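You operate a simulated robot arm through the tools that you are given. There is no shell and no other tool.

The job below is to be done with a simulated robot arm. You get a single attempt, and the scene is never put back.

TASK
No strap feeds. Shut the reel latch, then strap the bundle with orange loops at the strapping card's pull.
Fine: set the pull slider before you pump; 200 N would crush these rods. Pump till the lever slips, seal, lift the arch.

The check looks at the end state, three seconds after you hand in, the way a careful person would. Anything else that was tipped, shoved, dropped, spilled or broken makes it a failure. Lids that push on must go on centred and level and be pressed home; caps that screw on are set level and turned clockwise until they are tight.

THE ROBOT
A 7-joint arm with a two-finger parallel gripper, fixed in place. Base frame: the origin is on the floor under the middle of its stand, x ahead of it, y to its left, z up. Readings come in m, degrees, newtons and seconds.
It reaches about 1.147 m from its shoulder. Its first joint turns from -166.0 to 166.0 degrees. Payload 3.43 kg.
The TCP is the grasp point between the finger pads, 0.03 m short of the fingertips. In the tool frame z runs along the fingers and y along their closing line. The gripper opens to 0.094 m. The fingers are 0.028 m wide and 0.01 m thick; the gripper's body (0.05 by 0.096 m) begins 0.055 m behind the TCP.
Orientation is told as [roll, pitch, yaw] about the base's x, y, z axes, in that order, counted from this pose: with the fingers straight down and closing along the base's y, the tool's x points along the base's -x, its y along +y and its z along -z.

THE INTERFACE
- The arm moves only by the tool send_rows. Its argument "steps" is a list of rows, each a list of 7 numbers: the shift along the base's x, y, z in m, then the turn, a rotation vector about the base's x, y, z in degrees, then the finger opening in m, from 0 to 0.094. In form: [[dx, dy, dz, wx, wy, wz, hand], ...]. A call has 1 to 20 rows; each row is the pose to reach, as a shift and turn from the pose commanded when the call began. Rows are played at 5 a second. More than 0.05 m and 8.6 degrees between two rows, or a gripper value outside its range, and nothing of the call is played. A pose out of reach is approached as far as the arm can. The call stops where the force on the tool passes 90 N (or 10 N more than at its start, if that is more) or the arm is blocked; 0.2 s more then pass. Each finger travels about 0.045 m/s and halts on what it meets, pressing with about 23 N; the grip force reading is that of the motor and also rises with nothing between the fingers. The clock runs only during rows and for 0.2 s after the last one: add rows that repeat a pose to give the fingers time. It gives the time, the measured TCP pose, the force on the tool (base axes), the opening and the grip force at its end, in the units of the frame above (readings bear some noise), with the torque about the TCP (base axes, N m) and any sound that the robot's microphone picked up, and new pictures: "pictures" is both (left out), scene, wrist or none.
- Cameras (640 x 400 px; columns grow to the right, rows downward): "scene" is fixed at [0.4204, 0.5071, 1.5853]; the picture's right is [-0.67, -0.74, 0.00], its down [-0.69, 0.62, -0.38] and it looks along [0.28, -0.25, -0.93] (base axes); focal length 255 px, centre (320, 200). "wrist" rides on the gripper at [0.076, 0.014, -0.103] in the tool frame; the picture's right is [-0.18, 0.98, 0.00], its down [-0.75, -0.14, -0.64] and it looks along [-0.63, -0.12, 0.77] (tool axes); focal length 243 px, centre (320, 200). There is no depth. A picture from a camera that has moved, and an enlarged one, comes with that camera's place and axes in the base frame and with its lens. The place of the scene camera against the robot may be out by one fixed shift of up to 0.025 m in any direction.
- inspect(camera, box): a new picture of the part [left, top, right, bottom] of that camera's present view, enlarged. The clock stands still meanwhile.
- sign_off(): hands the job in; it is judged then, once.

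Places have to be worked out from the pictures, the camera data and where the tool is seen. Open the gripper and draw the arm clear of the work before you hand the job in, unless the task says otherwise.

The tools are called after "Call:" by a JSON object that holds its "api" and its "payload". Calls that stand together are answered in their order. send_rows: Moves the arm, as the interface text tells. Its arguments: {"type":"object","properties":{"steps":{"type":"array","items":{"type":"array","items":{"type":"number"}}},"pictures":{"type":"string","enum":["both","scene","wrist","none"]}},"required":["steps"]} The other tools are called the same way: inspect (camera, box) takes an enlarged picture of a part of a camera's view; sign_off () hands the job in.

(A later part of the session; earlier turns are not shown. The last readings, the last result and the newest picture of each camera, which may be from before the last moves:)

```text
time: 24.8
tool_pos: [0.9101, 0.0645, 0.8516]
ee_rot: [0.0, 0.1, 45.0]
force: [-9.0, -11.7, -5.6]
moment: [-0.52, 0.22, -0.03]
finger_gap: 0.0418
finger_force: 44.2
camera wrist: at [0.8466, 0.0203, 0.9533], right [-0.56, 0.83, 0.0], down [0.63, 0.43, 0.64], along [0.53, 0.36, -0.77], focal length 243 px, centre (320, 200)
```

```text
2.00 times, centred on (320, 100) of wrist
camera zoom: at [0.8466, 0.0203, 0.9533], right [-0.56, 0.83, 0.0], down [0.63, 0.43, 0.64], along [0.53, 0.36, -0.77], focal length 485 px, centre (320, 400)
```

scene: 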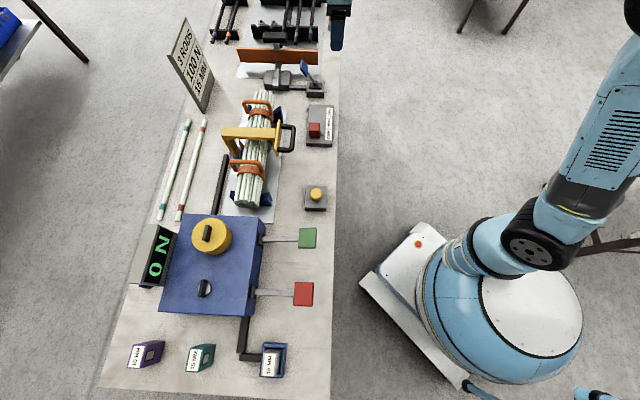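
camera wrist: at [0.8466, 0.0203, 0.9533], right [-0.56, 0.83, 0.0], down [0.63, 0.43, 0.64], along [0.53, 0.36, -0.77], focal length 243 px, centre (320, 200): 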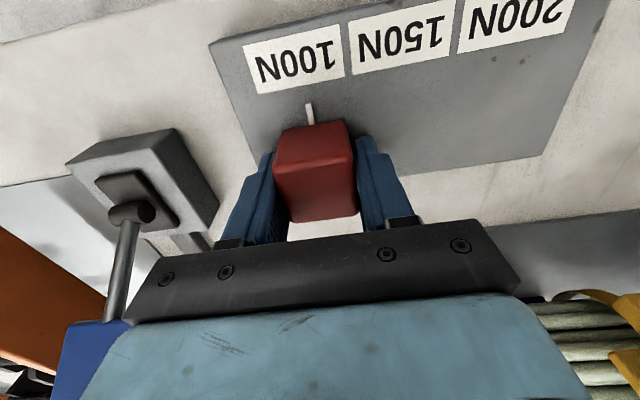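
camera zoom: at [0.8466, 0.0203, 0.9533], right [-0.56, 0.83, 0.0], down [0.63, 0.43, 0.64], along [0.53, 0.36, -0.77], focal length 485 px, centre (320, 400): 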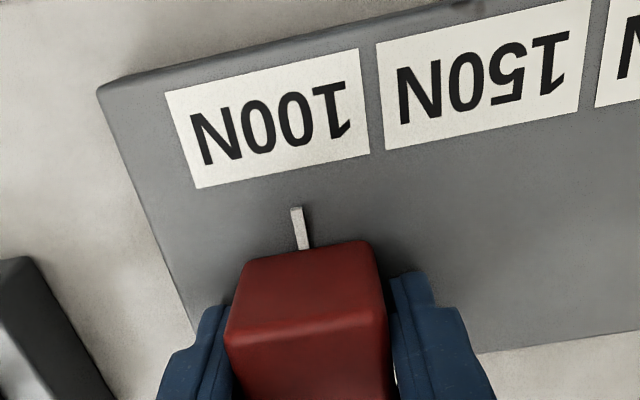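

The pin is about 2 mm short of the centre of the 100N label. I'll nudge it a little further and compare again.

Call:
{"api": "send_rows", "payload": {"steps": [[0.001, -0.0017, 0, 0, 0, 0, 0.01], [0.0019, -0.0027, 0, 0, 0, 0, 0.01], [0.0019, -0.0027, 0, 0, 0, 0, 0.01]], "pictures": "wrist"}}

Call:
{"api": "inspect", "payload": {"camera": "wrist", "box": [160, 0, 480, 200]}}

```text
time: 25.6
tool_pos: [0.9118, 0.0628, 0.851]
ee_rot: [-0.1, 0.0, 45.1]
force: [-10.2, -8.3, -1.5]
moment: [-0.33, 0.4, 0.01]
finger_gap: 0.0422
finger_force: 45.1
camera wrist: at [0.8481, 0.0186, 0.9533], right [-0.56, 0.83, 0.0], down [0.63, 0.43, 0.64], along [0.53, 0.36, -0.77], focal length 243 px, centre (320, 200)
```

wrist: 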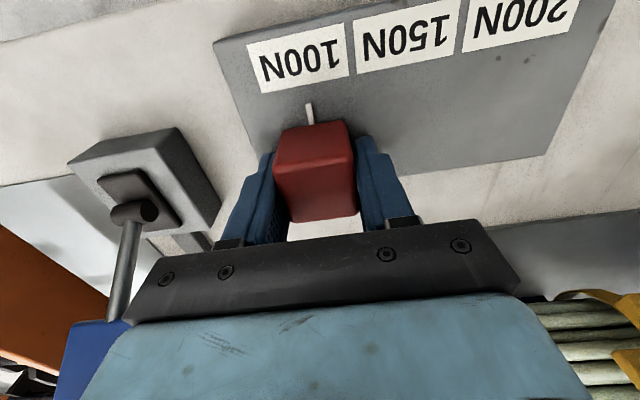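

```text
2.00 times, centred on (320, 100) of wrist
camera zoom: at [0.8481, 0.0186, 0.9533], right [-0.56, 0.83, 0.0], down [0.63, 0.43, 0.64], along [0.53, 0.36, -0.77], focal length 485 px, centre (320, 400)
```

zoom: 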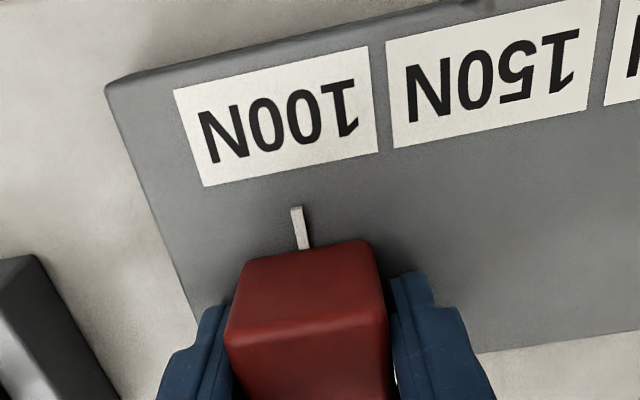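

The pin now lines up with the centre of 100N, just as it did at 200N before. I'll release and lift away, then check.

Call:
{"api": "send_rows", "payload": {"steps": [[0, 0, 0, 0, 0, 0, 0.05], [0, 0, 0, 0, 0, 0, 0.065], [0, 0, 0, 0, 0, 0, 0.065], [0, 0, 0.04, 0, 0, 0, 0.065], [0, 0, 0.08, 0, 0, 0, 0.065], [0, 0, 0.12, 0, 0, 0, 0.065]], "pictures": "both"}}

Call:
{"api": "inspect", "payload": {"camera": "wrist", "box": [160, 0, 480, 200]}}

Call:
{"api": "inspect", "payload": {"camera": "scene", "box": [130, 80, 350, 218]}}

```text
time: 27.0
tool_pos: [0.9122, 0.0636, 0.971]
ee_rot: [0.1, 0.0, 45.1]
force: [0.2, 0.8, -0.4]
moment: [-0.02, 0.03, 0.0]
finger_gap: 0.065
finger_force: 0.0
camera wrist: at [0.8494, 0.0187, 1.0725], right [-0.57, 0.82, 0.0], down [0.63, 0.43, 0.64], along [0.53, 0.36, -0.77], focal length 243 px, centre (320, 200)
```

scene: 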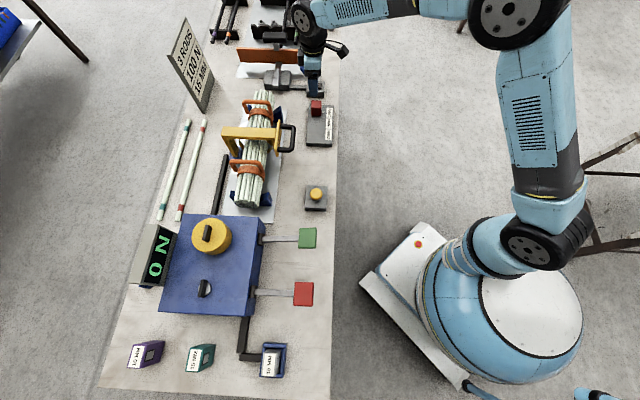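
wrist: 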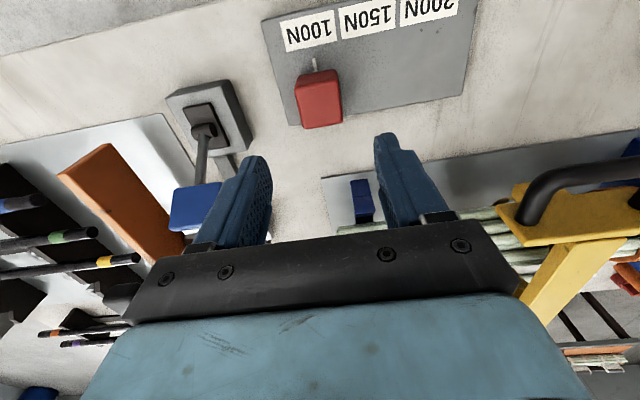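

```text
2.00 times, centred on (320, 100) of wrist
camera zoom: at [0.8494, 0.0187, 1.0725], right [-0.57, 0.82, 0.0], down [0.63, 0.43, 0.64], along [0.53, 0.36, -0.77], focal length 485 px, centre (320, 400)
```

zoom: 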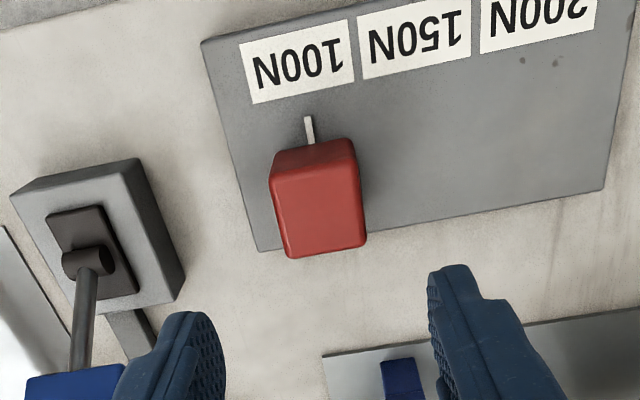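

```text
2.90 times, centred on (240, 149) of scene
camera zoom: at [0.4204, 0.5071, 1.5853], right [-0.67, -0.74, 0.0], down [-0.69, 0.62, -0.38], along [0.28, -0.25, -0.93], focal length 738 px, centre (552, 348)
```

zoom: 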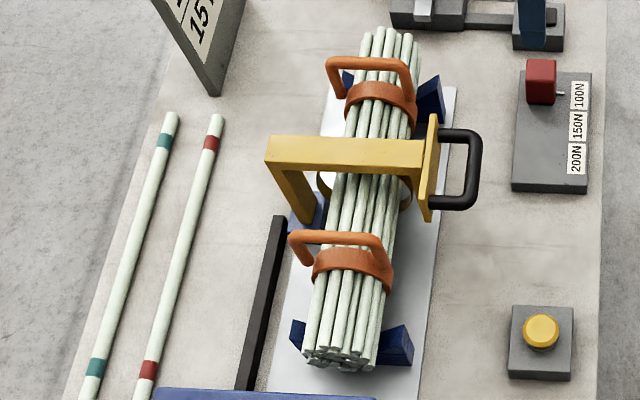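

A strap loop has now appeared around the bundle under the arch, so the latch worked, and the slider reads 100N. Next I must tell the pump from the seal, so I'll look closely at the yellow button and the two levers.

Call:
{"api": "send_rows", "payload": {"steps": [[-0.01, 0.01, 0.045, 0, 0, 0, 0.05], [-0.045, 0.03, 0.065, 0, 0, 0, 0.05], [-0.085, 0.055, 0.07, 0, 0, 0, 0.03], [-0.125, 0.08, 0.07, 0, 0, 0, 0.03], [-0.165, 0.105, 0.07, 0, 0, 0, 0.03], [-0.205, 0.13, 0.07, 0, 0, 0, 0.03], [-0.245, 0.155, 0.07, 0, 0, 0, 0.03], [-0.28, 0.19, 0.07, 0, 0, 0, 0.03]], "pictures": "wrist"}}

Call:
{"api": "inspect", "payload": {"camera": "wrist", "box": [160, 0, 480, 200]}}

```text
time: 28.8
tool_pos: [0.6309, 0.2511, 1.0423]
ee_rot: [0.0, 0.1, 44.8]
force: [-0.1, -0.3, -0.8]
moment: [0.01, 0.03, -0.03]
finger_gap: 0.0298
finger_force: 0.1
camera wrist: at [0.5669, 0.207, 1.143], right [-0.56, 0.83, 0.0], down [0.63, 0.43, 0.64], along [0.53, 0.36, -0.77], focal length 243 px, centre (320, 200)
```

wrist: 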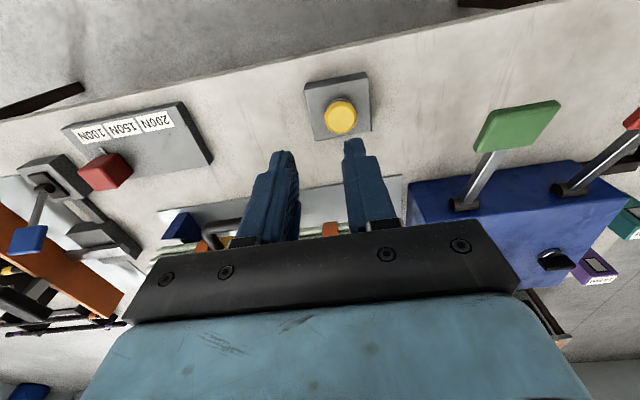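

```text
2.00 times, centred on (320, 100) of wrist
camera zoom: at [0.5669, 0.207, 1.143], right [-0.56, 0.83, 0.0], down [0.63, 0.43, 0.64], along [0.53, 0.36, -0.77], focal length 485 px, centre (320, 400)
```

zoom: 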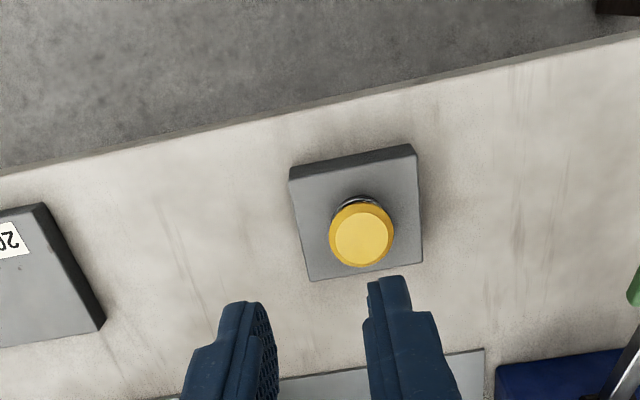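

The yellow button is plain. I'll move along to get a close view of the green and red lever plates.

Call:
{"api": "send_rows", "payload": {"steps": [[-0.035, 0.03, 0.0, 0, 0, 0, 0.03], [-0.07, 0.06, 0.0, 0, 0, 0, 0.03], [-0.105, 0.09, 0.0, 0, 0, 0, 0.03], [-0.14, 0.12, 0.0, 0, 0, 0, 0.03], [-0.17, 0.15, 0.0, 0, 0, 0, 0.03]], "pictures": "wrist"}}

Call:
{"api": "inspect", "payload": {"camera": "wrist", "box": [160, 0, 480, 200]}}

Call:
{"api": "inspect", "payload": {"camera": "scene", "box": [220, 110, 320, 180]}}

```text
time: 30.0
tool_pos: [0.4612, 0.4031, 1.0413]
ee_rot: [0.0, 0.1, 45.1]
force: [0.0, -0.7, -0.8]
moment: [0.0, 0.01, -0.01]
finger_gap: 0.0298
finger_force: 0.0
camera wrist: at [0.3975, 0.3578, 1.1438], right [-0.56, 0.83, 0.0], down [0.63, 0.43, 0.64], along [0.53, 0.36, -0.77], focal length 243 px, centre (320, 200)
```

wrist: 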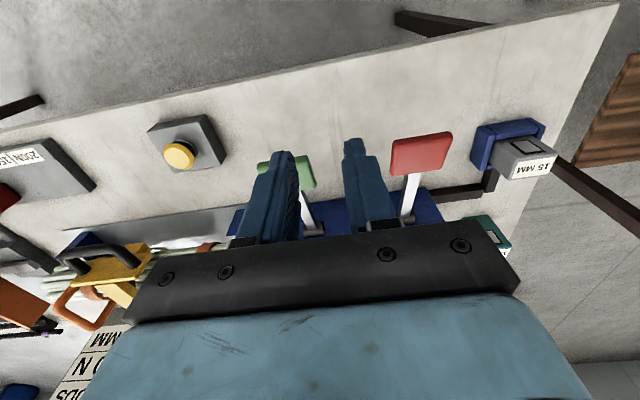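

```text
2.00 times, centred on (320, 100) of wrist
camera zoom: at [0.3975, 0.3578, 1.1438], right [-0.56, 0.83, 0.0], down [0.63, 0.43, 0.64], along [0.53, 0.36, -0.77], focal length 485 px, centre (320, 400)
```

zoom: 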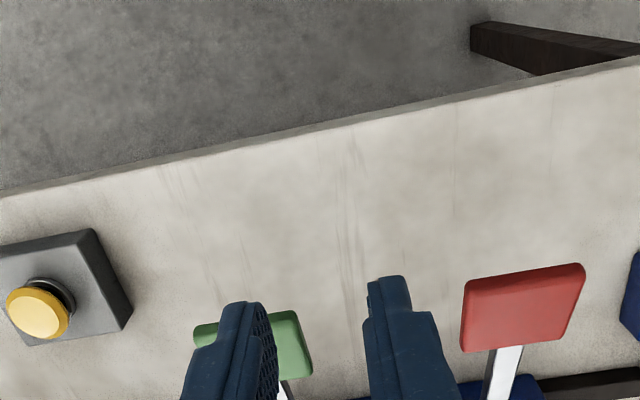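

```text
5.71 times, centred on (270, 145) of scene
camera zoom: at [0.4204, 0.5071, 1.5853], right [-0.67, -0.74, 0.0], down [-0.69, 0.62, -0.38], along [0.28, -0.25, -0.93], focal length 1456 px, centre (606, 514)
```

zoom: 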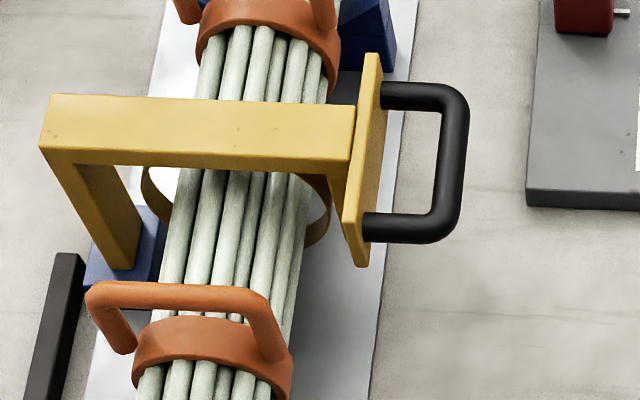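

A loose strap loop hangs under the arch, and the levers carry no marks. The green plate is at about (0.545, 0.4145, 0.913). I'll close the fingers and hover just above the green lever, so I can press it lightly first and watch the display.

Call:
{"api": "send_rows", "payload": {"steps": [[0.04, 0.005, 0.0, 0, 0, 0, 0.0], [0.084, 0.0115, -0.01, 0, 0, 0, 0.0], [0.084, 0.0115, -0.04, 0, 0, 0, 0.0], [0.084, 0.0115, -0.065, 0, 0, 0, 0.0]], "pictures": "both"}}

Call:
{"api": "inspect", "payload": {"camera": "wrist", "box": [160, 50, 480, 250]}}

Call:
{"api": "inspect", "payload": {"camera": "scene", "box": [230, 200, 330, 270]}}

```text
time: 31.0
tool_pos: [0.5454, 0.4147, 0.9765]
ee_rot: [0.0, 0.1, 44.9]
force: [0.3, -0.2, -0.4]
moment: [0.02, -0.03, 0.0]
finger_gap: 0.0002
finger_force: 22.8
camera wrist: at [0.4816, 0.3703, 1.0783], right [-0.56, 0.83, 0.0], down [0.63, 0.43, 0.64], along [0.53, 0.36, -0.77], focal length 243 px, centre (320, 200)
```

scene: 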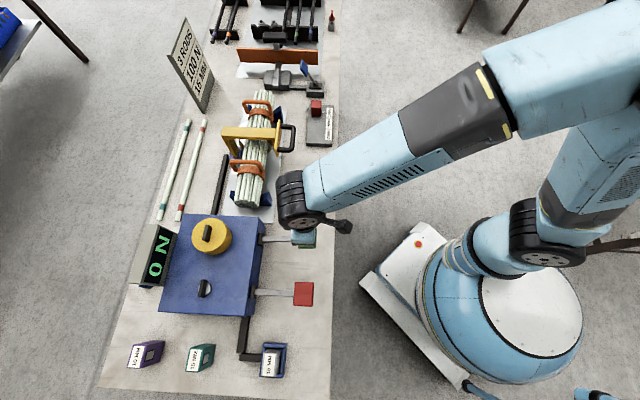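
wrist: 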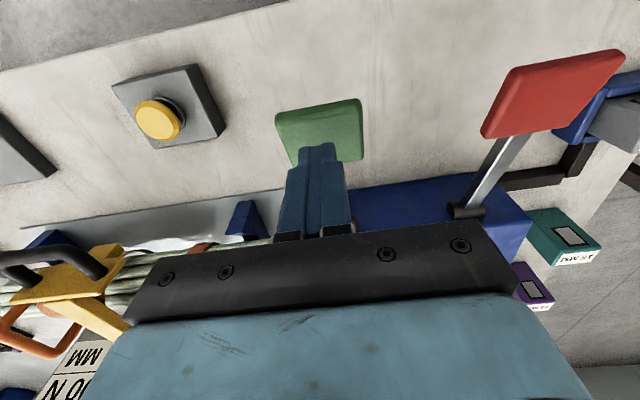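

```text
2.00 times, centred on (320, 150) of wrist
camera zoom: at [0.4816, 0.3703, 1.0783], right [-0.56, 0.83, 0.0], down [0.63, 0.43, 0.64], along [0.53, 0.36, -0.77], focal length 485 px, centre (320, 300)
```

zoom: 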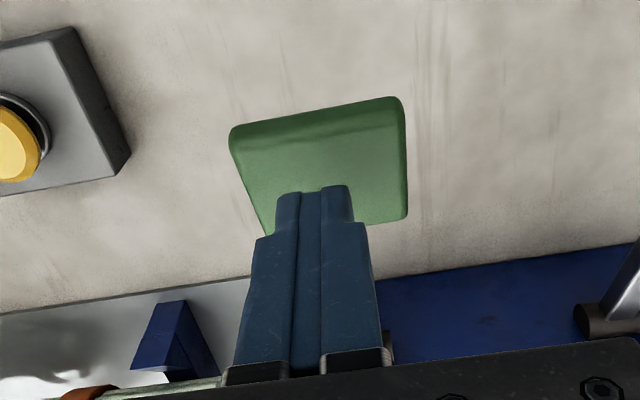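

```text
5.71 times, centred on (280, 235) of scene
camera zoom: at [0.4204, 0.5071, 1.5853], right [-0.67, -0.74, 0.0], down [-0.69, 0.62, -0.38], along [0.28, -0.25, -0.93], focal length 1456 px, centre (549, 0)
```

zoom: 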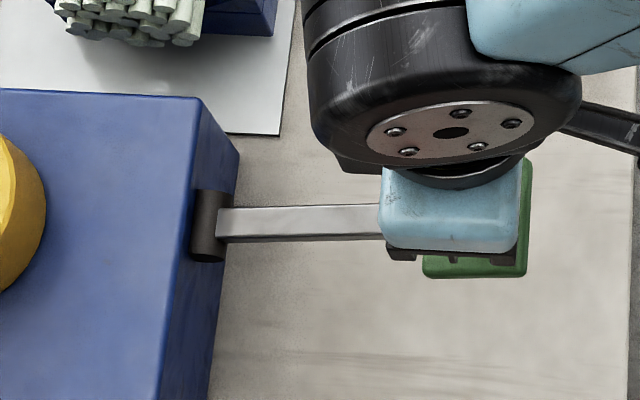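

The fingertips are centred over the green plate and the scene camera has a clear view of the display. I'll press it down in small steps, starting with a light touch.

Call:
{"api": "send_rows", "payload": {"steps": [[0, 0, -0.01, 0, 0, 0, 0.0], [0, 0, -0.02, 0, 0, 0, 0.0], [0, 0, -0.03, 0, 0, 0, 0.0], [0, 0, -0.036, 0, 0, 0, 0.0], [0, 0, -0.042, 0, 0, 0, 0.0]], "pictures": "both"}}

Call:
{"api": "inspect", "payload": {"camera": "scene", "box": [120, 210, 320, 335]}}

```text
time: 32.2
tool_pos: [0.546, 0.4157, 0.9359]
ee_rot: [0.0, 0.1, 44.9]
force: [0.4, 0.5, 2.7]
moment: [-0.04, -0.04, 0.0]
finger_gap: 0.0
finger_force: 23.0
camera wrist: at [0.4822, 0.3701, 1.0367], right [-0.56, 0.83, 0.0], down [0.63, 0.43, 0.64], along [0.53, 0.36, -0.77], focal length 243 px, centre (320, 200)
```

scene: 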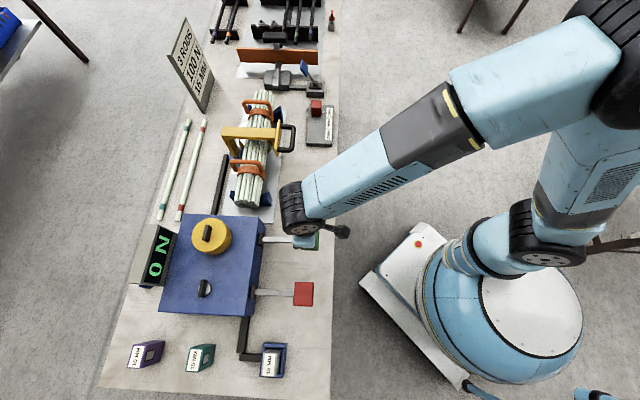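
wrist: 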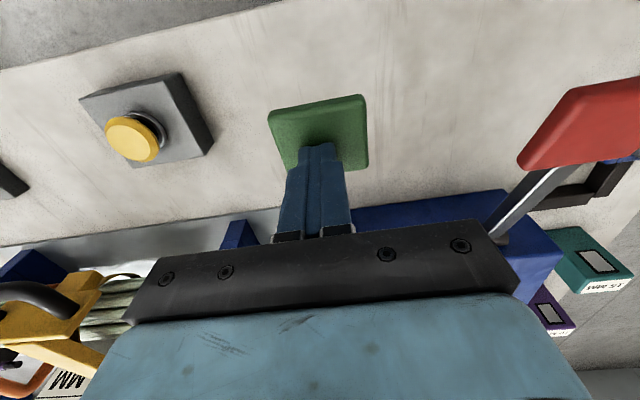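

```text
3.20 times, centred on (220, 272) of scene
camera zoom: at [0.4204, 0.5071, 1.5853], right [-0.67, -0.74, 0.0], down [-0.69, 0.62, -0.38], along [0.28, -0.25, -0.93], focal length 815 px, centre (640, -32)
```

zoom: 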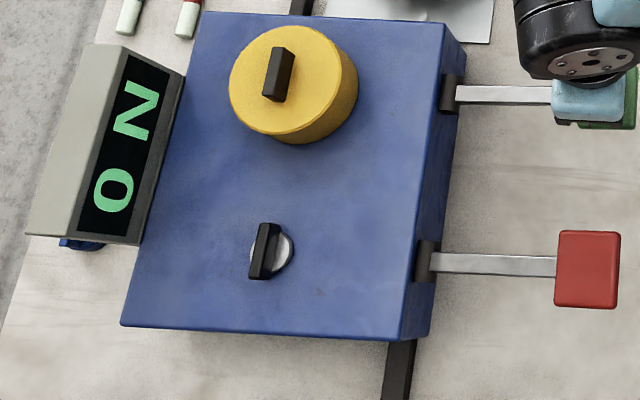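

Contact begins at tip height about 0.906 with 2.7 N, and the display still reads 0 N. I'll press 1.5 cm further.

Call:
{"api": "send_rows", "payload": {"steps": [[0, 0, -0.005, 0, 0, 0, 0.0], [0, 0, -0.01, 0, 0, 0, 0.0], [0, 0, -0.015, 0, 0, 0, 0.0]], "pictures": "both"}}

Call:
{"api": "inspect", "payload": {"camera": "scene", "box": [120, 210, 320, 335]}}

Call:
{"api": "inspect", "payload": {"camera": "scene", "box": [220, 110, 320, 180]}}

```text
time: 33.0
tool_pos: [0.5464, 0.4144, 0.9198]
ee_rot: [0.0, 0.0, 44.9]
force: [0.6, -0.8, 3.5]
moment: [-0.06, 0.03, 0.0]
finger_gap: 0.0001
finger_force: 23.2
camera wrist: at [0.4821, 0.3704, 1.0214], right [-0.56, 0.83, 0.0], down [0.63, 0.43, 0.64], along [0.53, 0.36, -0.77], focal length 243 px, centre (320, 200)
```

scene: 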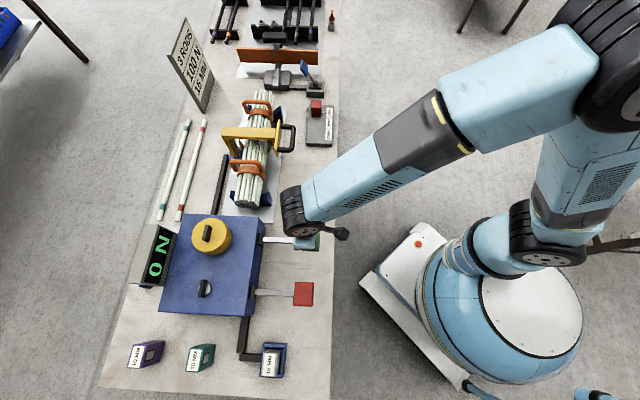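
wrist: 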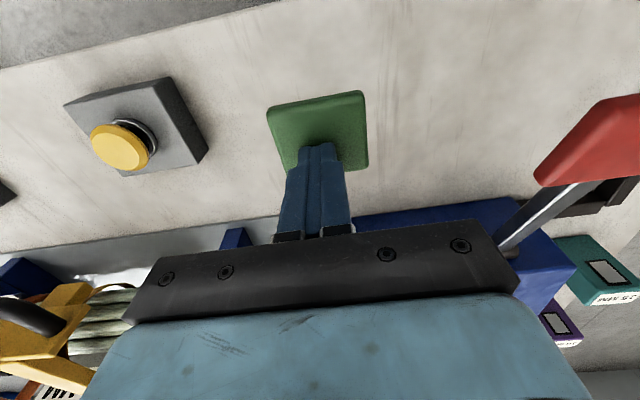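

```text
3.20 times, centred on (220, 272) of scene
camera zoom: at [0.4204, 0.5071, 1.5853], right [-0.67, -0.74, 0.0], down [-0.69, 0.62, -0.38], along [0.28, -0.25, -0.93], focal length 815 px, centre (640, -32)
```

zoom: 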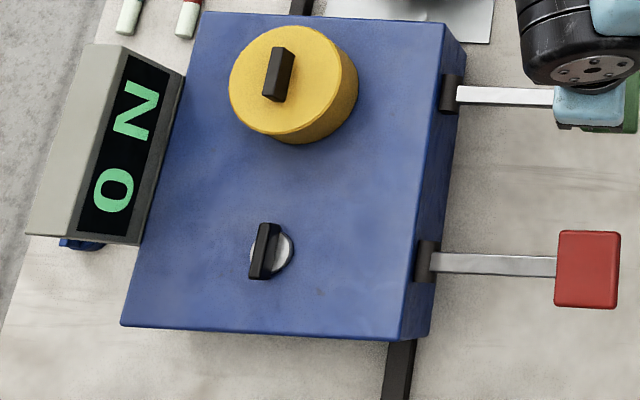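

```text
5.71 times, centred on (270, 145) of scene
camera zoom: at [0.4204, 0.5071, 1.5853], right [-0.67, -0.74, 0.0], down [-0.69, 0.62, -0.38], along [0.28, -0.25, -0.93], focal length 1456 px, centre (606, 514)
```

zoom: 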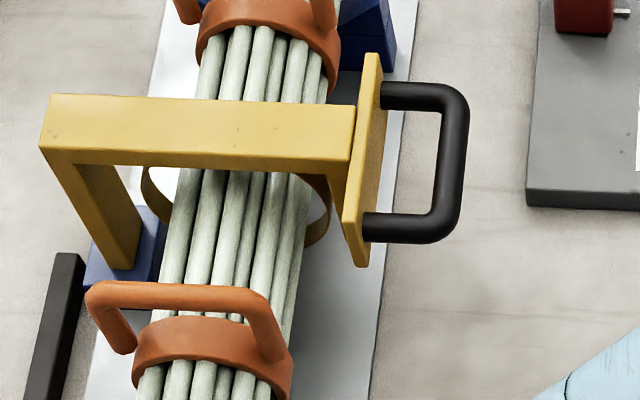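

Another 1.6 cm down took only 3.5 N, and neither the display nor the strap loop has changed. Before pressing deeper I'll back off and test the red lever just as lightly, to compare.

Call:
{"api": "send_rows", "payload": {"steps": [[0, 0, 0.02, 0, 0, 0, 0.0], [0, 0, 0.05, 0, 0, 0, 0.0], [-0.035, 0.035, 0.08, 0, 0, 0, 0.0], [-0.07, 0.07, 0.08, 0, 0, 0, 0.0], [-0.1, 0.1, 0.07, 0, 0, 0, 0.0]], "pictures": "both"}}

Call:
{"api": "inspect", "payload": {"camera": "wrist", "box": [160, 50, 480, 250]}}

Call:
{"api": "inspect", "payload": {"camera": "scene", "box": [120, 210, 320, 335]}}

```text
refused: row 3 steps farther than a row can; nothing moved
```

```text
2.00 times, centred on (320, 150) of wrist
camera zoom: at [0.4821, 0.3704, 1.0214], right [-0.56, 0.83, 0.0], down [0.63, 0.43, 0.64], along [0.53, 0.36, -0.77], focal length 485 px, centre (320, 300)
```

zoom: 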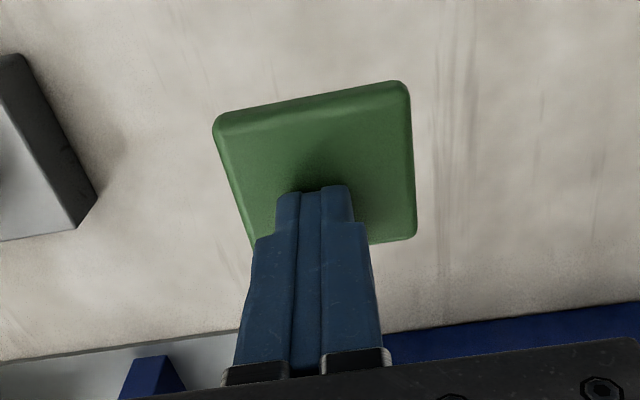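

```text
3.20 times, centred on (220, 272) of scene
camera zoom: at [0.4204, 0.5071, 1.5853], right [-0.67, -0.74, 0.0], down [-0.69, 0.62, -0.38], along [0.28, -0.25, -0.93], focal length 815 px, centre (640, -32)
```

zoom: 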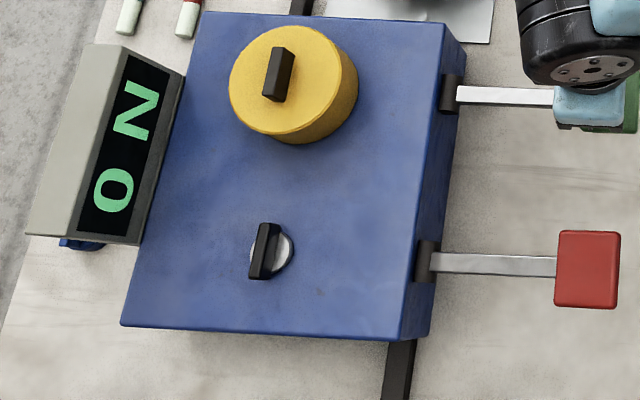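

A step was too long again, so nothing moved. I'll resend the move with shorter rows: up off green, over to above the red plate near (0.443, 0.517).

Call:
{"api": "send_rows", "payload": {"steps": [[0, 0, 0.02, 0, 0, 0, 0.0], [0, 0, 0.05, 0, 0, 0, 0.0], [0, 0, 0.08, 0, 0, 0, 0.0], [-0.033, 0.033, 0.08, 0, 0, 0, 0.0], [-0.066, 0.066, 0.08, 0, 0, 0, 0.0], [-0.098, 0.098, 0.075, 0, 0, 0, 0.0], [-0.1025, 0.1025, 0.065, 0, 0, 0, 0.0]], "pictures": "both"}}

Call:
{"api": "inspect", "payload": {"camera": "wrist", "box": [160, 50, 480, 250]}}

Call:
{"api": "inspect", "payload": {"camera": "scene", "box": [120, 210, 320, 335]}}

```text
time: 34.6
tool_pos: [0.4433, 0.518, 0.9855]
ee_rot: [0.0, -0.1, 45.0]
force: [-0.1, 0.1, 0.8]
moment: [0.0, 0.0, 0.01]
finger_gap: 0.0
finger_force: 23.1
camera wrist: at [0.3795, 0.4729, 1.087], right [-0.56, 0.83, 0.0], down [0.63, 0.43, 0.64], along [0.53, 0.36, -0.77], focal length 243 px, centre (320, 200)
```

scene: 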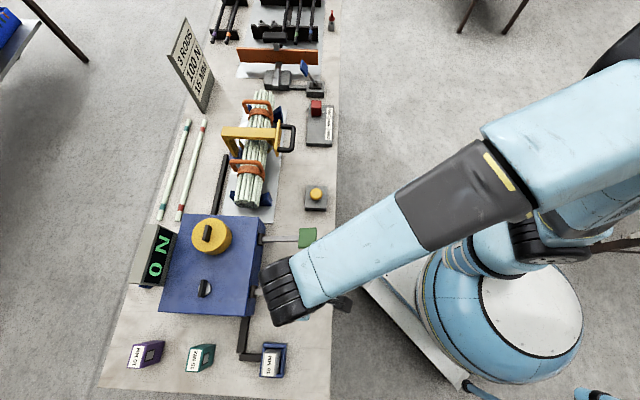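
wrist: 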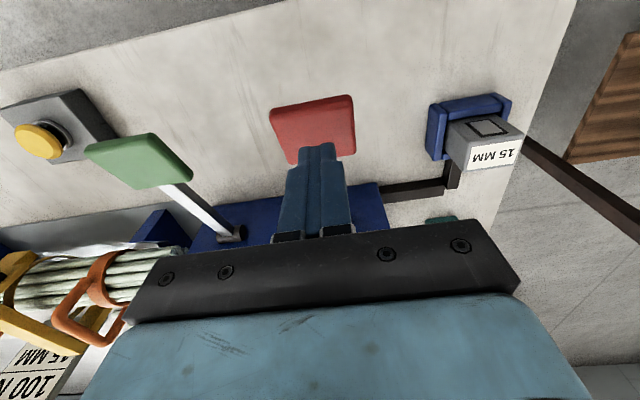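

```text
2.00 times, centred on (320, 150) of wrist
camera zoom: at [0.3795, 0.4729, 1.087], right [-0.56, 0.83, 0.0], down [0.63, 0.43, 0.64], along [0.53, 0.36, -0.77], focal length 485 px, centre (320, 300)
```

zoom: 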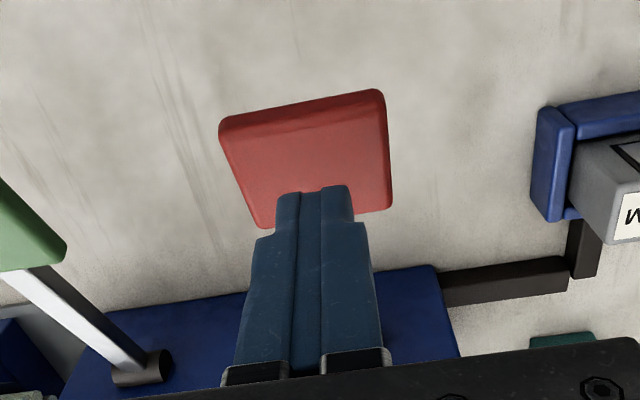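

```text
3.20 times, centred on (220, 272) of scene
camera zoom: at [0.4204, 0.5071, 1.5853], right [-0.67, -0.74, 0.0], down [-0.69, 0.62, -0.38], along [0.28, -0.25, -0.93], focal length 815 px, centre (640, -32)
```

zoom: 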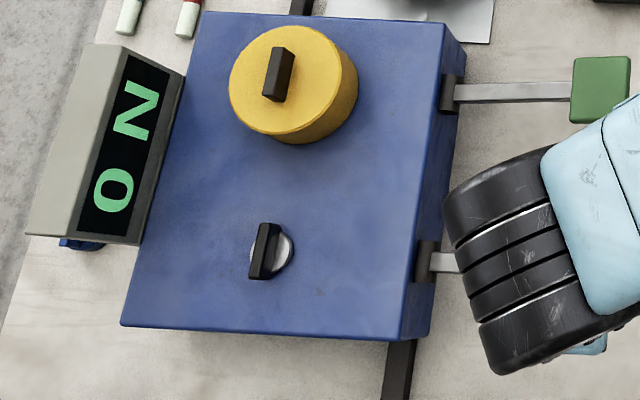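

The green lever sprang back to its rest position. Now I'll press the red one by the same small amount and compare force and display.

Call:
{"api": "send_rows", "payload": {"steps": [[0, 0, -0.02, 0, 0, 0, 0.0], [0, 0, -0.035, 0, 0, 0, 0.0], [0, 0, -0.045, 0, 0, 0, 0.0], [0, 0, -0.055, 0, 0, 0, 0.0], [0, 0, -0.065, 0, 0, 0, 0.0]], "pictures": "both"}}

Call:
{"api": "inspect", "payload": {"camera": "scene", "box": [120, 210, 320, 335]}}

Call:
{"api": "inspect", "payload": {"camera": "scene", "box": [220, 110, 320, 180]}}

```text
time: 35.8
tool_pos: [0.4432, 0.5161, 0.9201]
ee_rot: [0.0, 0.0, 45.0]
force: [-0.7, -1.8, 3.8]
moment: [-0.04, 0.04, 0.02]
finger_gap: 0.0001
finger_force: 23.0
camera wrist: at [0.3796, 0.4725, 1.0218], right [-0.56, 0.83, 0.0], down [0.63, 0.43, 0.64], along [0.53, 0.36, -0.77], focal length 243 px, centre (320, 200)
```

scene: 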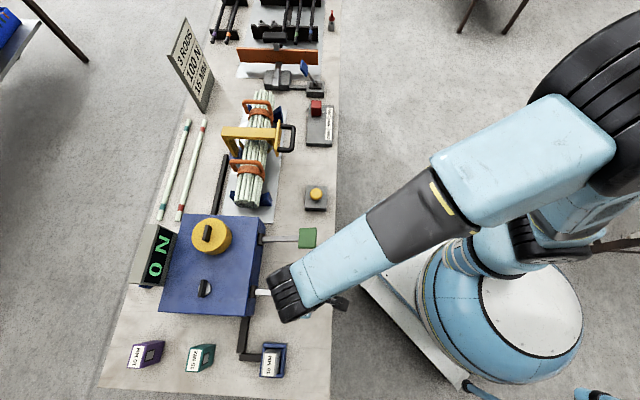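
wrist: 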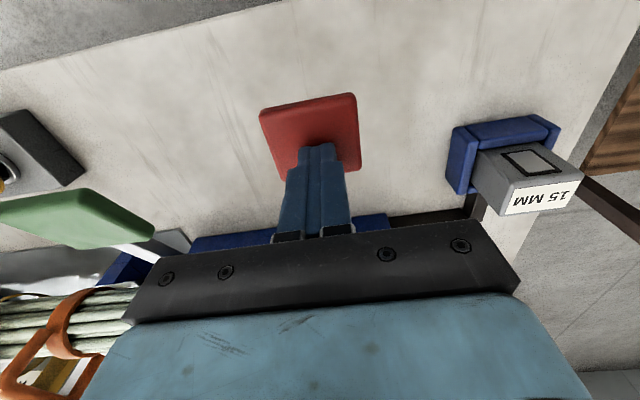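

```text
3.20 times, centred on (220, 272) of scene
camera zoom: at [0.4204, 0.5071, 1.5853], right [-0.67, -0.74, 0.0], down [-0.69, 0.62, -0.38], along [0.28, -0.25, -0.93], focal length 815 px, centre (640, -32)
```

zoom: 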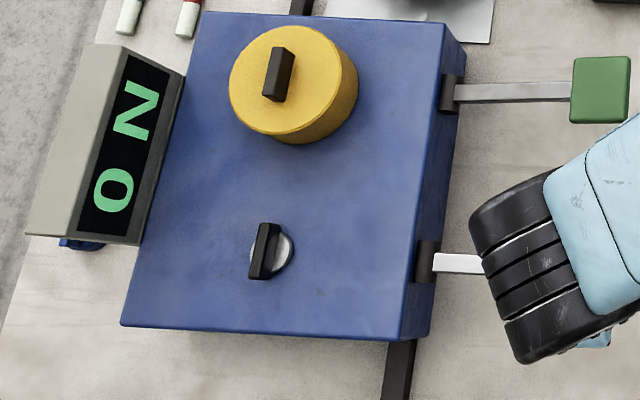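

```text
5.71 times, centred on (270, 145) of scene
camera zoom: at [0.4204, 0.5071, 1.5853], right [-0.67, -0.74, 0.0], down [-0.69, 0.62, -0.38], along [0.28, -0.25, -0.93], focal length 1456 px, centre (606, 514)
```

zoom: 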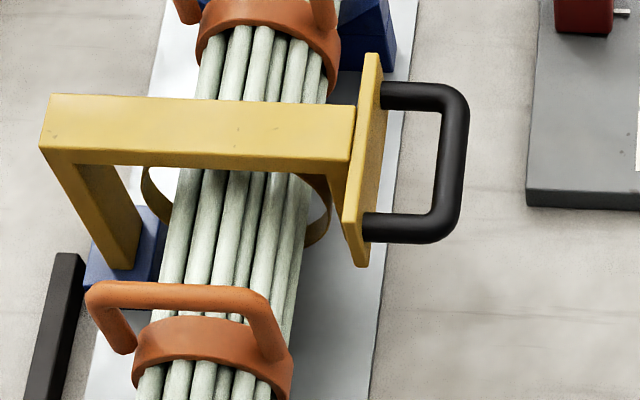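

Red behaves the same: light spring, 3.8 N, no change at this depth. I judge green to be the tension pump, being the first action and on the strap exit side, and red to be seal. I'll return to green and press deeper in steps, watching the display at each one.

Call:
{"api": "send_rows", "payload": {"steps": [[0, 0, 0.02, 0, 0, 0, 0.0], [0, 0, 0.05, 0, 0, 0, 0.0], [0, 0, 0.08, 0, 0, 0, 0.0], [0.033, -0.033, 0.08, 0, 0, 0, 0.0], [0.066, -0.066, 0.08, 0, 0, 0, 0.0], [0.098, -0.098, 0.075, 0, 0, 0, 0.0], [0.1025, -0.1025, 0.05, 0, 0, 0, 0.0], [0.1025, -0.1025, 0.02, 0, 0, 0, 0.0], [0.1025, -0.1025, 0.0, 0, 0, 0, 0.0], [0.1025, -0.1025, -0.01, 0, 0, 0, 0.0]], "pictures": "both"}}

Call:
{"api": "inspect", "payload": {"camera": "scene", "box": [120, 210, 320, 335]}}

Call:
{"api": "inspect", "payload": {"camera": "scene", "box": [220, 110, 320, 180]}}

```text
time: 38.0
tool_pos: [0.5459, 0.4156, 0.9105]
ee_rot: [0.0, -0.1, 44.9]
force: [-1.4, -2.1, 4.9]
moment: [-0.03, 0.02, -0.07]
finger_gap: 0.0
finger_force: 22.7
camera wrist: at [0.482, 0.3705, 1.0116], right [-0.57, 0.82, 0.0], down [0.63, 0.43, 0.64], along [0.53, 0.36, -0.77], focal length 243 px, centre (320, 200)
```

scene: 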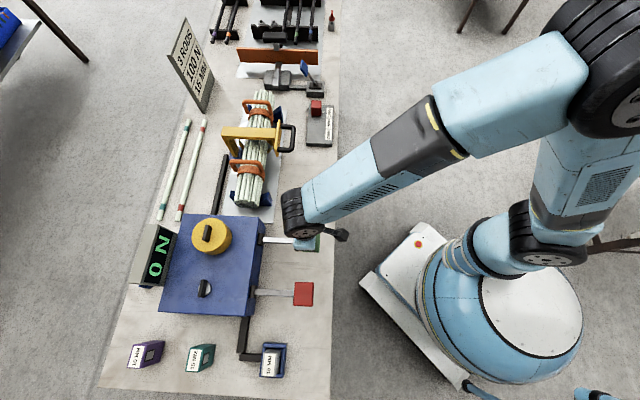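
wrist: 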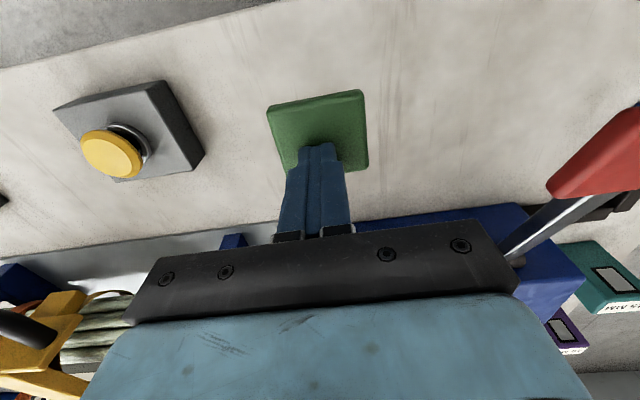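

```text
3.20 times, centred on (220, 272) of scene
camera zoom: at [0.4204, 0.5071, 1.5853], right [-0.67, -0.74, 0.0], down [-0.69, 0.62, -0.38], along [0.28, -0.25, -0.93], focal length 815 px, centre (640, -32)
```

zoom: 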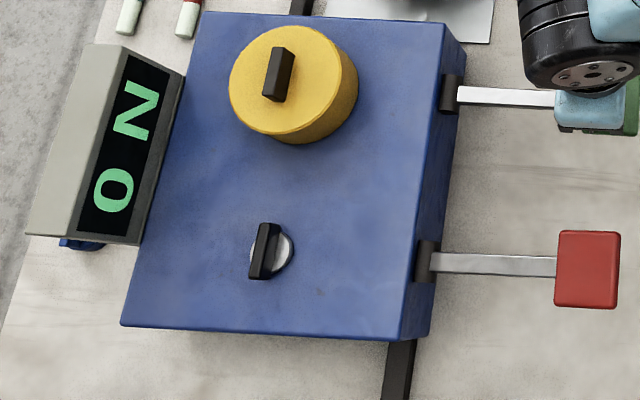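

```text
5.71 times, centred on (270, 145) of scene
camera zoom: at [0.4204, 0.5071, 1.5853], right [-0.67, -0.74, 0.0], down [-0.69, 0.62, -0.38], along [0.28, -0.25, -0.93], focal length 1456 px, centre (606, 514)
```

zoom: 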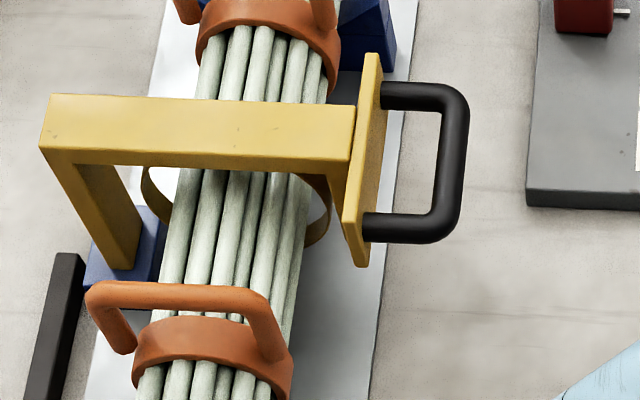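

Still 0 N at tip height 0.881. I'll press another 1 cm.

Call:
{"api": "send_rows", "payload": {"steps": [[0, 0, -0.005, 0, 0, 0, 0.0], [0, 0, -0.01, 0, 0, 0, 0.0]], "pictures": "scene"}}

Call:
{"api": "inspect", "payload": {"camera": "scene", "box": [120, 210, 320, 335]}}

Call:
{"api": "inspect", "payload": {"camera": "scene", "box": [220, 110, 320, 180]}}

```text
time: 38.6
tool_pos: [0.5466, 0.4164, 0.9009]
ee_rot: [-0.1, 0.0, 45.0]
force: [0.1, 0.2, 5.4]
moment: [0.07, -0.07, 0.07]
finger_gap: 0.0
finger_force: 23.1
```

scene: 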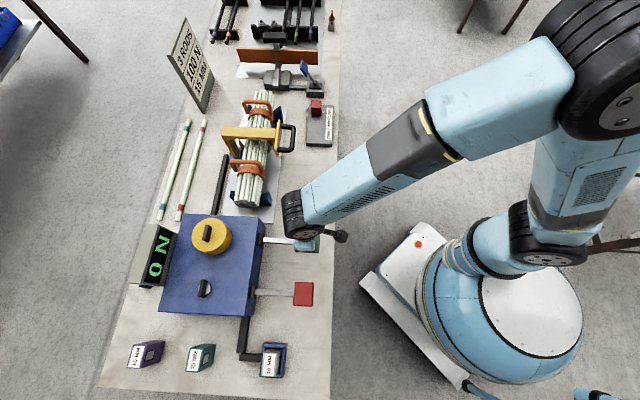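

```text
3.20 times, centred on (220, 272) of scene
camera zoom: at [0.4204, 0.5071, 1.5853], right [-0.67, -0.74, 0.0], down [-0.69, 0.62, -0.38], along [0.28, -0.25, -0.93], focal length 815 px, centre (640, -32)
```

zoom: 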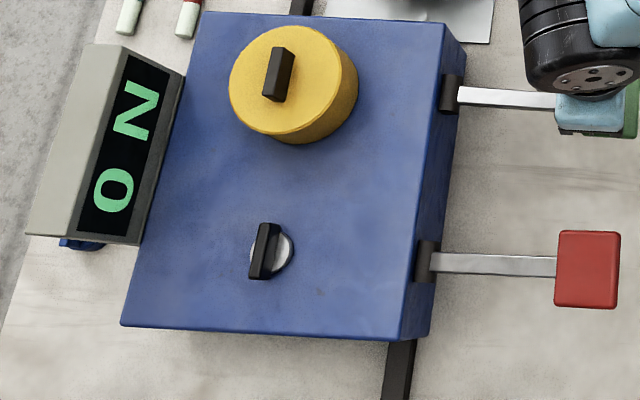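

```text
5.71 times, centred on (270, 145) of scene
camera zoom: at [0.4204, 0.5071, 1.5853], right [-0.67, -0.74, 0.0], down [-0.69, 0.62, -0.38], along [0.28, -0.25, -0.93], focal length 1456 px, centre (606, 514)
```

zoom: 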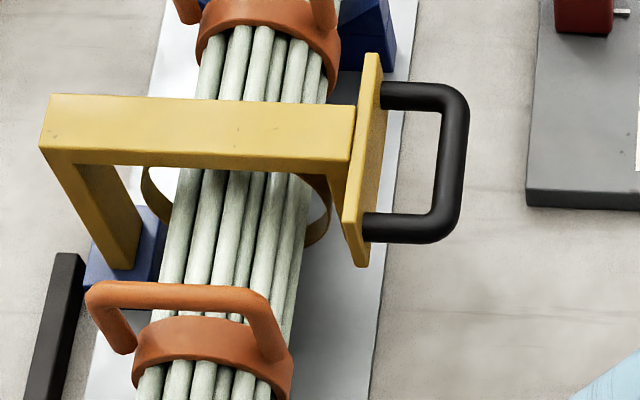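

No change yet after about 16° of lever travel, with force rising slowly to 5.4 N. I'll press 1 cm more and listen.

Call:
{"api": "send_rows", "payload": {"steps": [[0, 0, -0.005, 0, 0, 0, 0.0], [0, 0, -0.01, 0, 0, 0, 0.0]], "pictures": "scene"}}

Call:
{"api": "inspect", "payload": {"camera": "scene", "box": [120, 210, 320, 335]}}

Call:
{"api": "inspect", "payload": {"camera": "scene", "box": [220, 110, 320, 180]}}

```text
time: 39.2
tool_pos: [0.5456, 0.4155, 0.8899]
ee_rot: [0.0, 0.0, 45.1]
force: [1.3, 0.6, 5.8]
moment: [0.07, -0.06, 0.0]
finger_gap: 0.0
finger_force: 23.0
```

scene: 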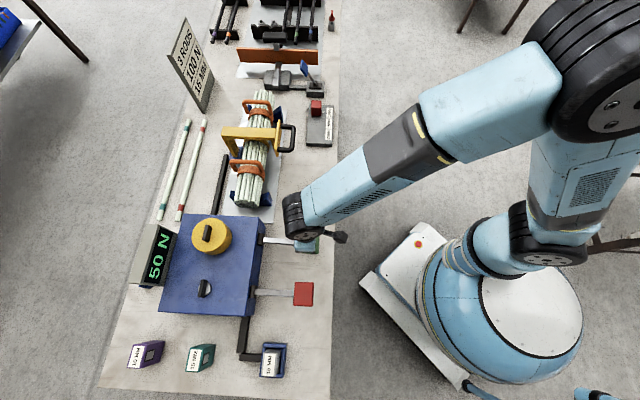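

```text
3.20 times, centred on (220, 272) of scene
camera zoom: at [0.4204, 0.5071, 1.5853], right [-0.67, -0.74, 0.0], down [-0.69, 0.62, -0.38], along [0.28, -0.25, -0.93], focal length 815 px, centre (640, -32)
```

zoom: 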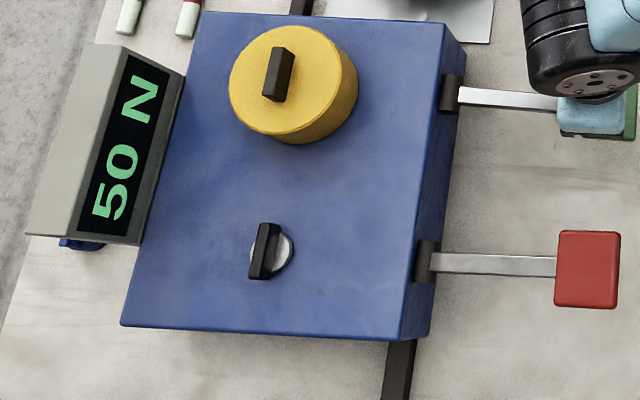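

```text
5.71 times, centred on (270, 145) of scene
camera zoom: at [0.4204, 0.5071, 1.5853], right [-0.67, -0.74, 0.0], down [-0.69, 0.62, -0.38], along [0.28, -0.25, -0.93], focal length 1456 px, centre (606, 514)
```

zoom: 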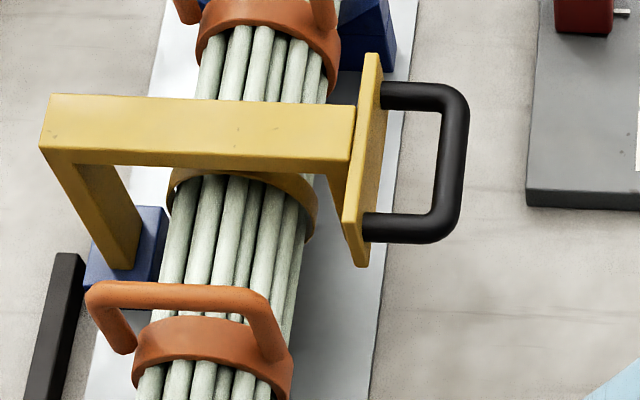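

Green is the pump: the display jumped to 50 N and the strap drew tight. I'll let the lever come back up fully and give a second stroke to the same depth.

Call:
{"api": "send_rows", "payload": {"steps": [[0, 0, 0.025, 0, 0, 0, 0.0], [0, 0, 0.055, 0, 0, 0, 0.0], [0, 0, 0.065, 0, 0, 0, 0.0], [0, 0, 0.065, 0, 0, 0, 0.0], [0, 0, 0.045, 0, 0, 0, 0.0], [0, 0, 0.025, 0, 0, 0, 0.0], [0, 0, 0.01, 0, 0, 0, 0.0], [0, 0, 0.0, 0, 0, 0, 0.0], [0, 0, -0.002, 0, 0, 0, 0.0]], "pictures": "scene"}}

Call:
{"api": "inspect", "payload": {"camera": "scene", "box": [120, 210, 320, 335]}}

Call:
{"api": "inspect", "payload": {"camera": "scene", "box": [220, 110, 320, 180]}}

```text
time: 41.2
tool_pos: [0.5453, 0.4157, 0.8886]
ee_rot: [0.0, 0.0, 44.9]
force: [0.6, 0.3, 5.8]
moment: [0.06, -0.06, -0.01]
finger_gap: 0.0
finger_force: 22.5
```

scene: 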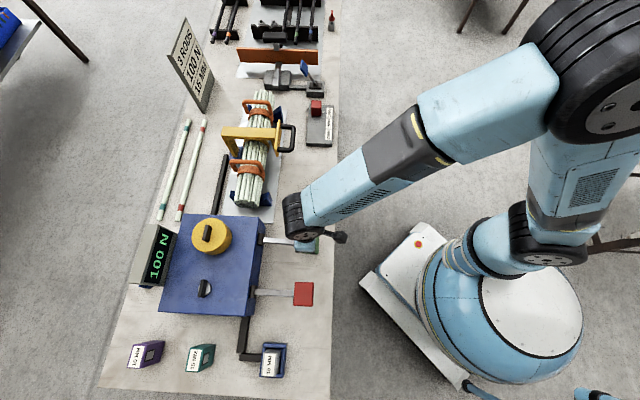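

```text
3.20 times, centred on (220, 272) of scene
camera zoom: at [0.4204, 0.5071, 1.5853], right [-0.67, -0.74, 0.0], down [-0.69, 0.62, -0.38], along [0.28, -0.25, -0.93], focal length 815 px, centre (640, -32)
```

zoom: 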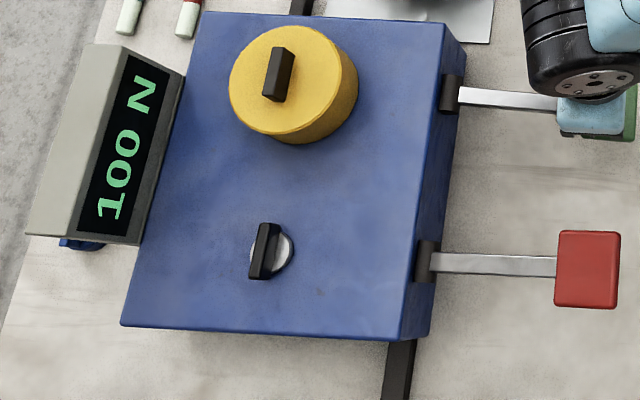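

```text
5.71 times, centred on (270, 145) of scene
camera zoom: at [0.4204, 0.5071, 1.5853], right [-0.67, -0.74, 0.0], down [-0.69, 0.62, -0.38], along [0.28, -0.25, -0.93], focal length 1456 px, centre (606, 514)
```

zoom: 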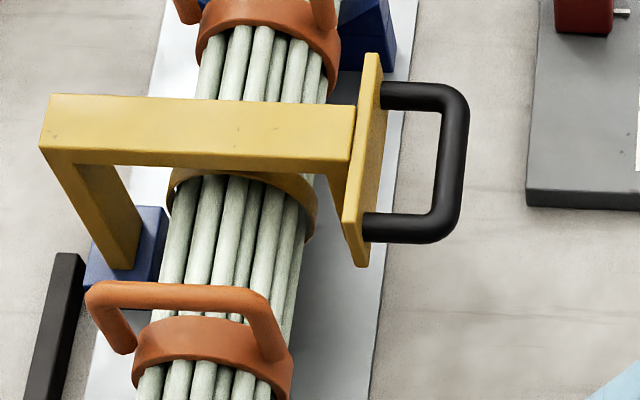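

The display reads 100 N. As told, I'll give one more stroke to feel the lever slip; with the slider at 100N the pull should not rise.

Call:
{"api": "send_rows", "payload": {"steps": [[0, 0, 0.025, 0, 0, 0, 0.0], [0, 0, 0.055, 0, 0, 0, 0.0], [0, 0, 0.067, 0, 0, 0, 0.0], [0, 0, 0.067, 0, 0, 0, 0.0], [0, 0, 0.045, 0, 0, 0, 0.0], [0, 0, 0.025, 0, 0, 0, 0.0], [0, 0, 0.012, 0, 0, 0, 0.0], [0, 0, 0.004, 0, 0, 0, 0.0], [0, 0, 0.0, 0, 0, 0, 0.0]], "pictures": "scene"}}

Call:
{"api": "inspect", "payload": {"camera": "scene", "box": [120, 210, 320, 335]}}

Call:
{"api": "inspect", "payload": {"camera": "scene", "box": [220, 110, 320, 180]}}

```text
time: 43.2
tool_pos: [0.5459, 0.4155, 0.8877]
ee_rot: [0.0, 0.1, 45.0]
force: [-0.1, -0.1, 5.6]
moment: [0.09, -0.08, -0.01]
finger_gap: 0.0001
finger_force: 22.8
```

scene: 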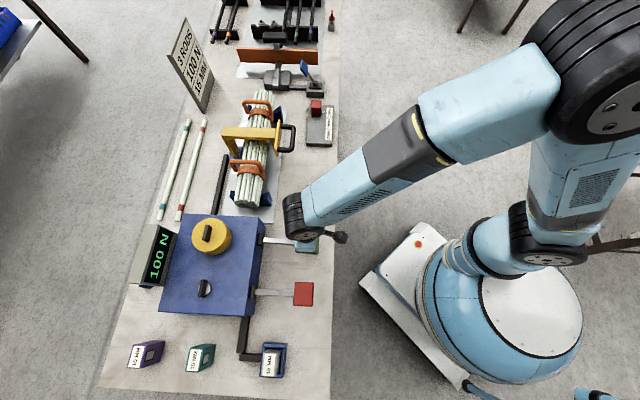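

```text
3.20 times, centred on (220, 272) of scene
camera zoom: at [0.4204, 0.5071, 1.5853], right [-0.67, -0.74, 0.0], down [-0.69, 0.62, -0.38], along [0.28, -0.25, -0.93], focal length 815 px, centre (640, -32)
```

zoom: 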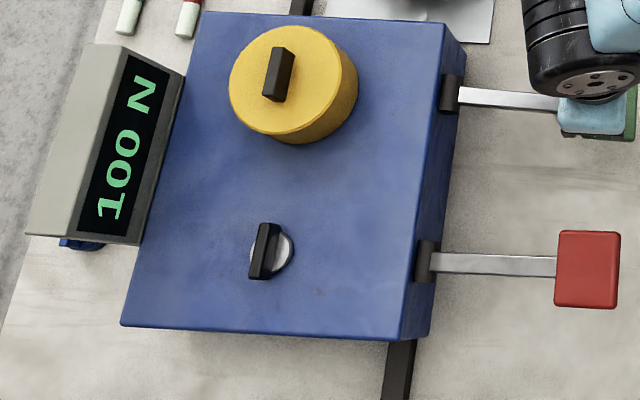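

```text
5.71 times, centred on (270, 145) of scene
camera zoom: at [0.4204, 0.5071, 1.5853], right [-0.67, -0.74, 0.0], down [-0.69, 0.62, -0.38], along [0.28, -0.25, -0.93], focal length 1456 px, centre (606, 514)
```

zoom: 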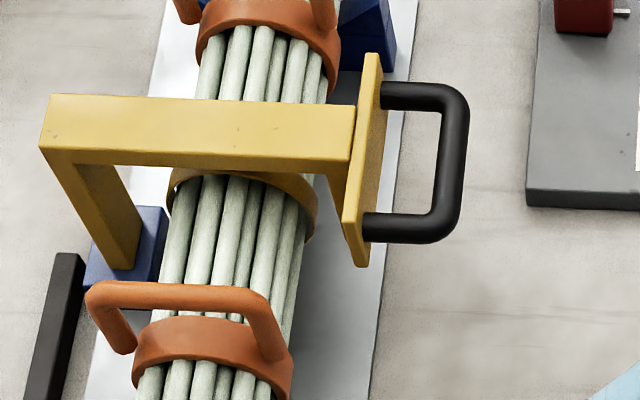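

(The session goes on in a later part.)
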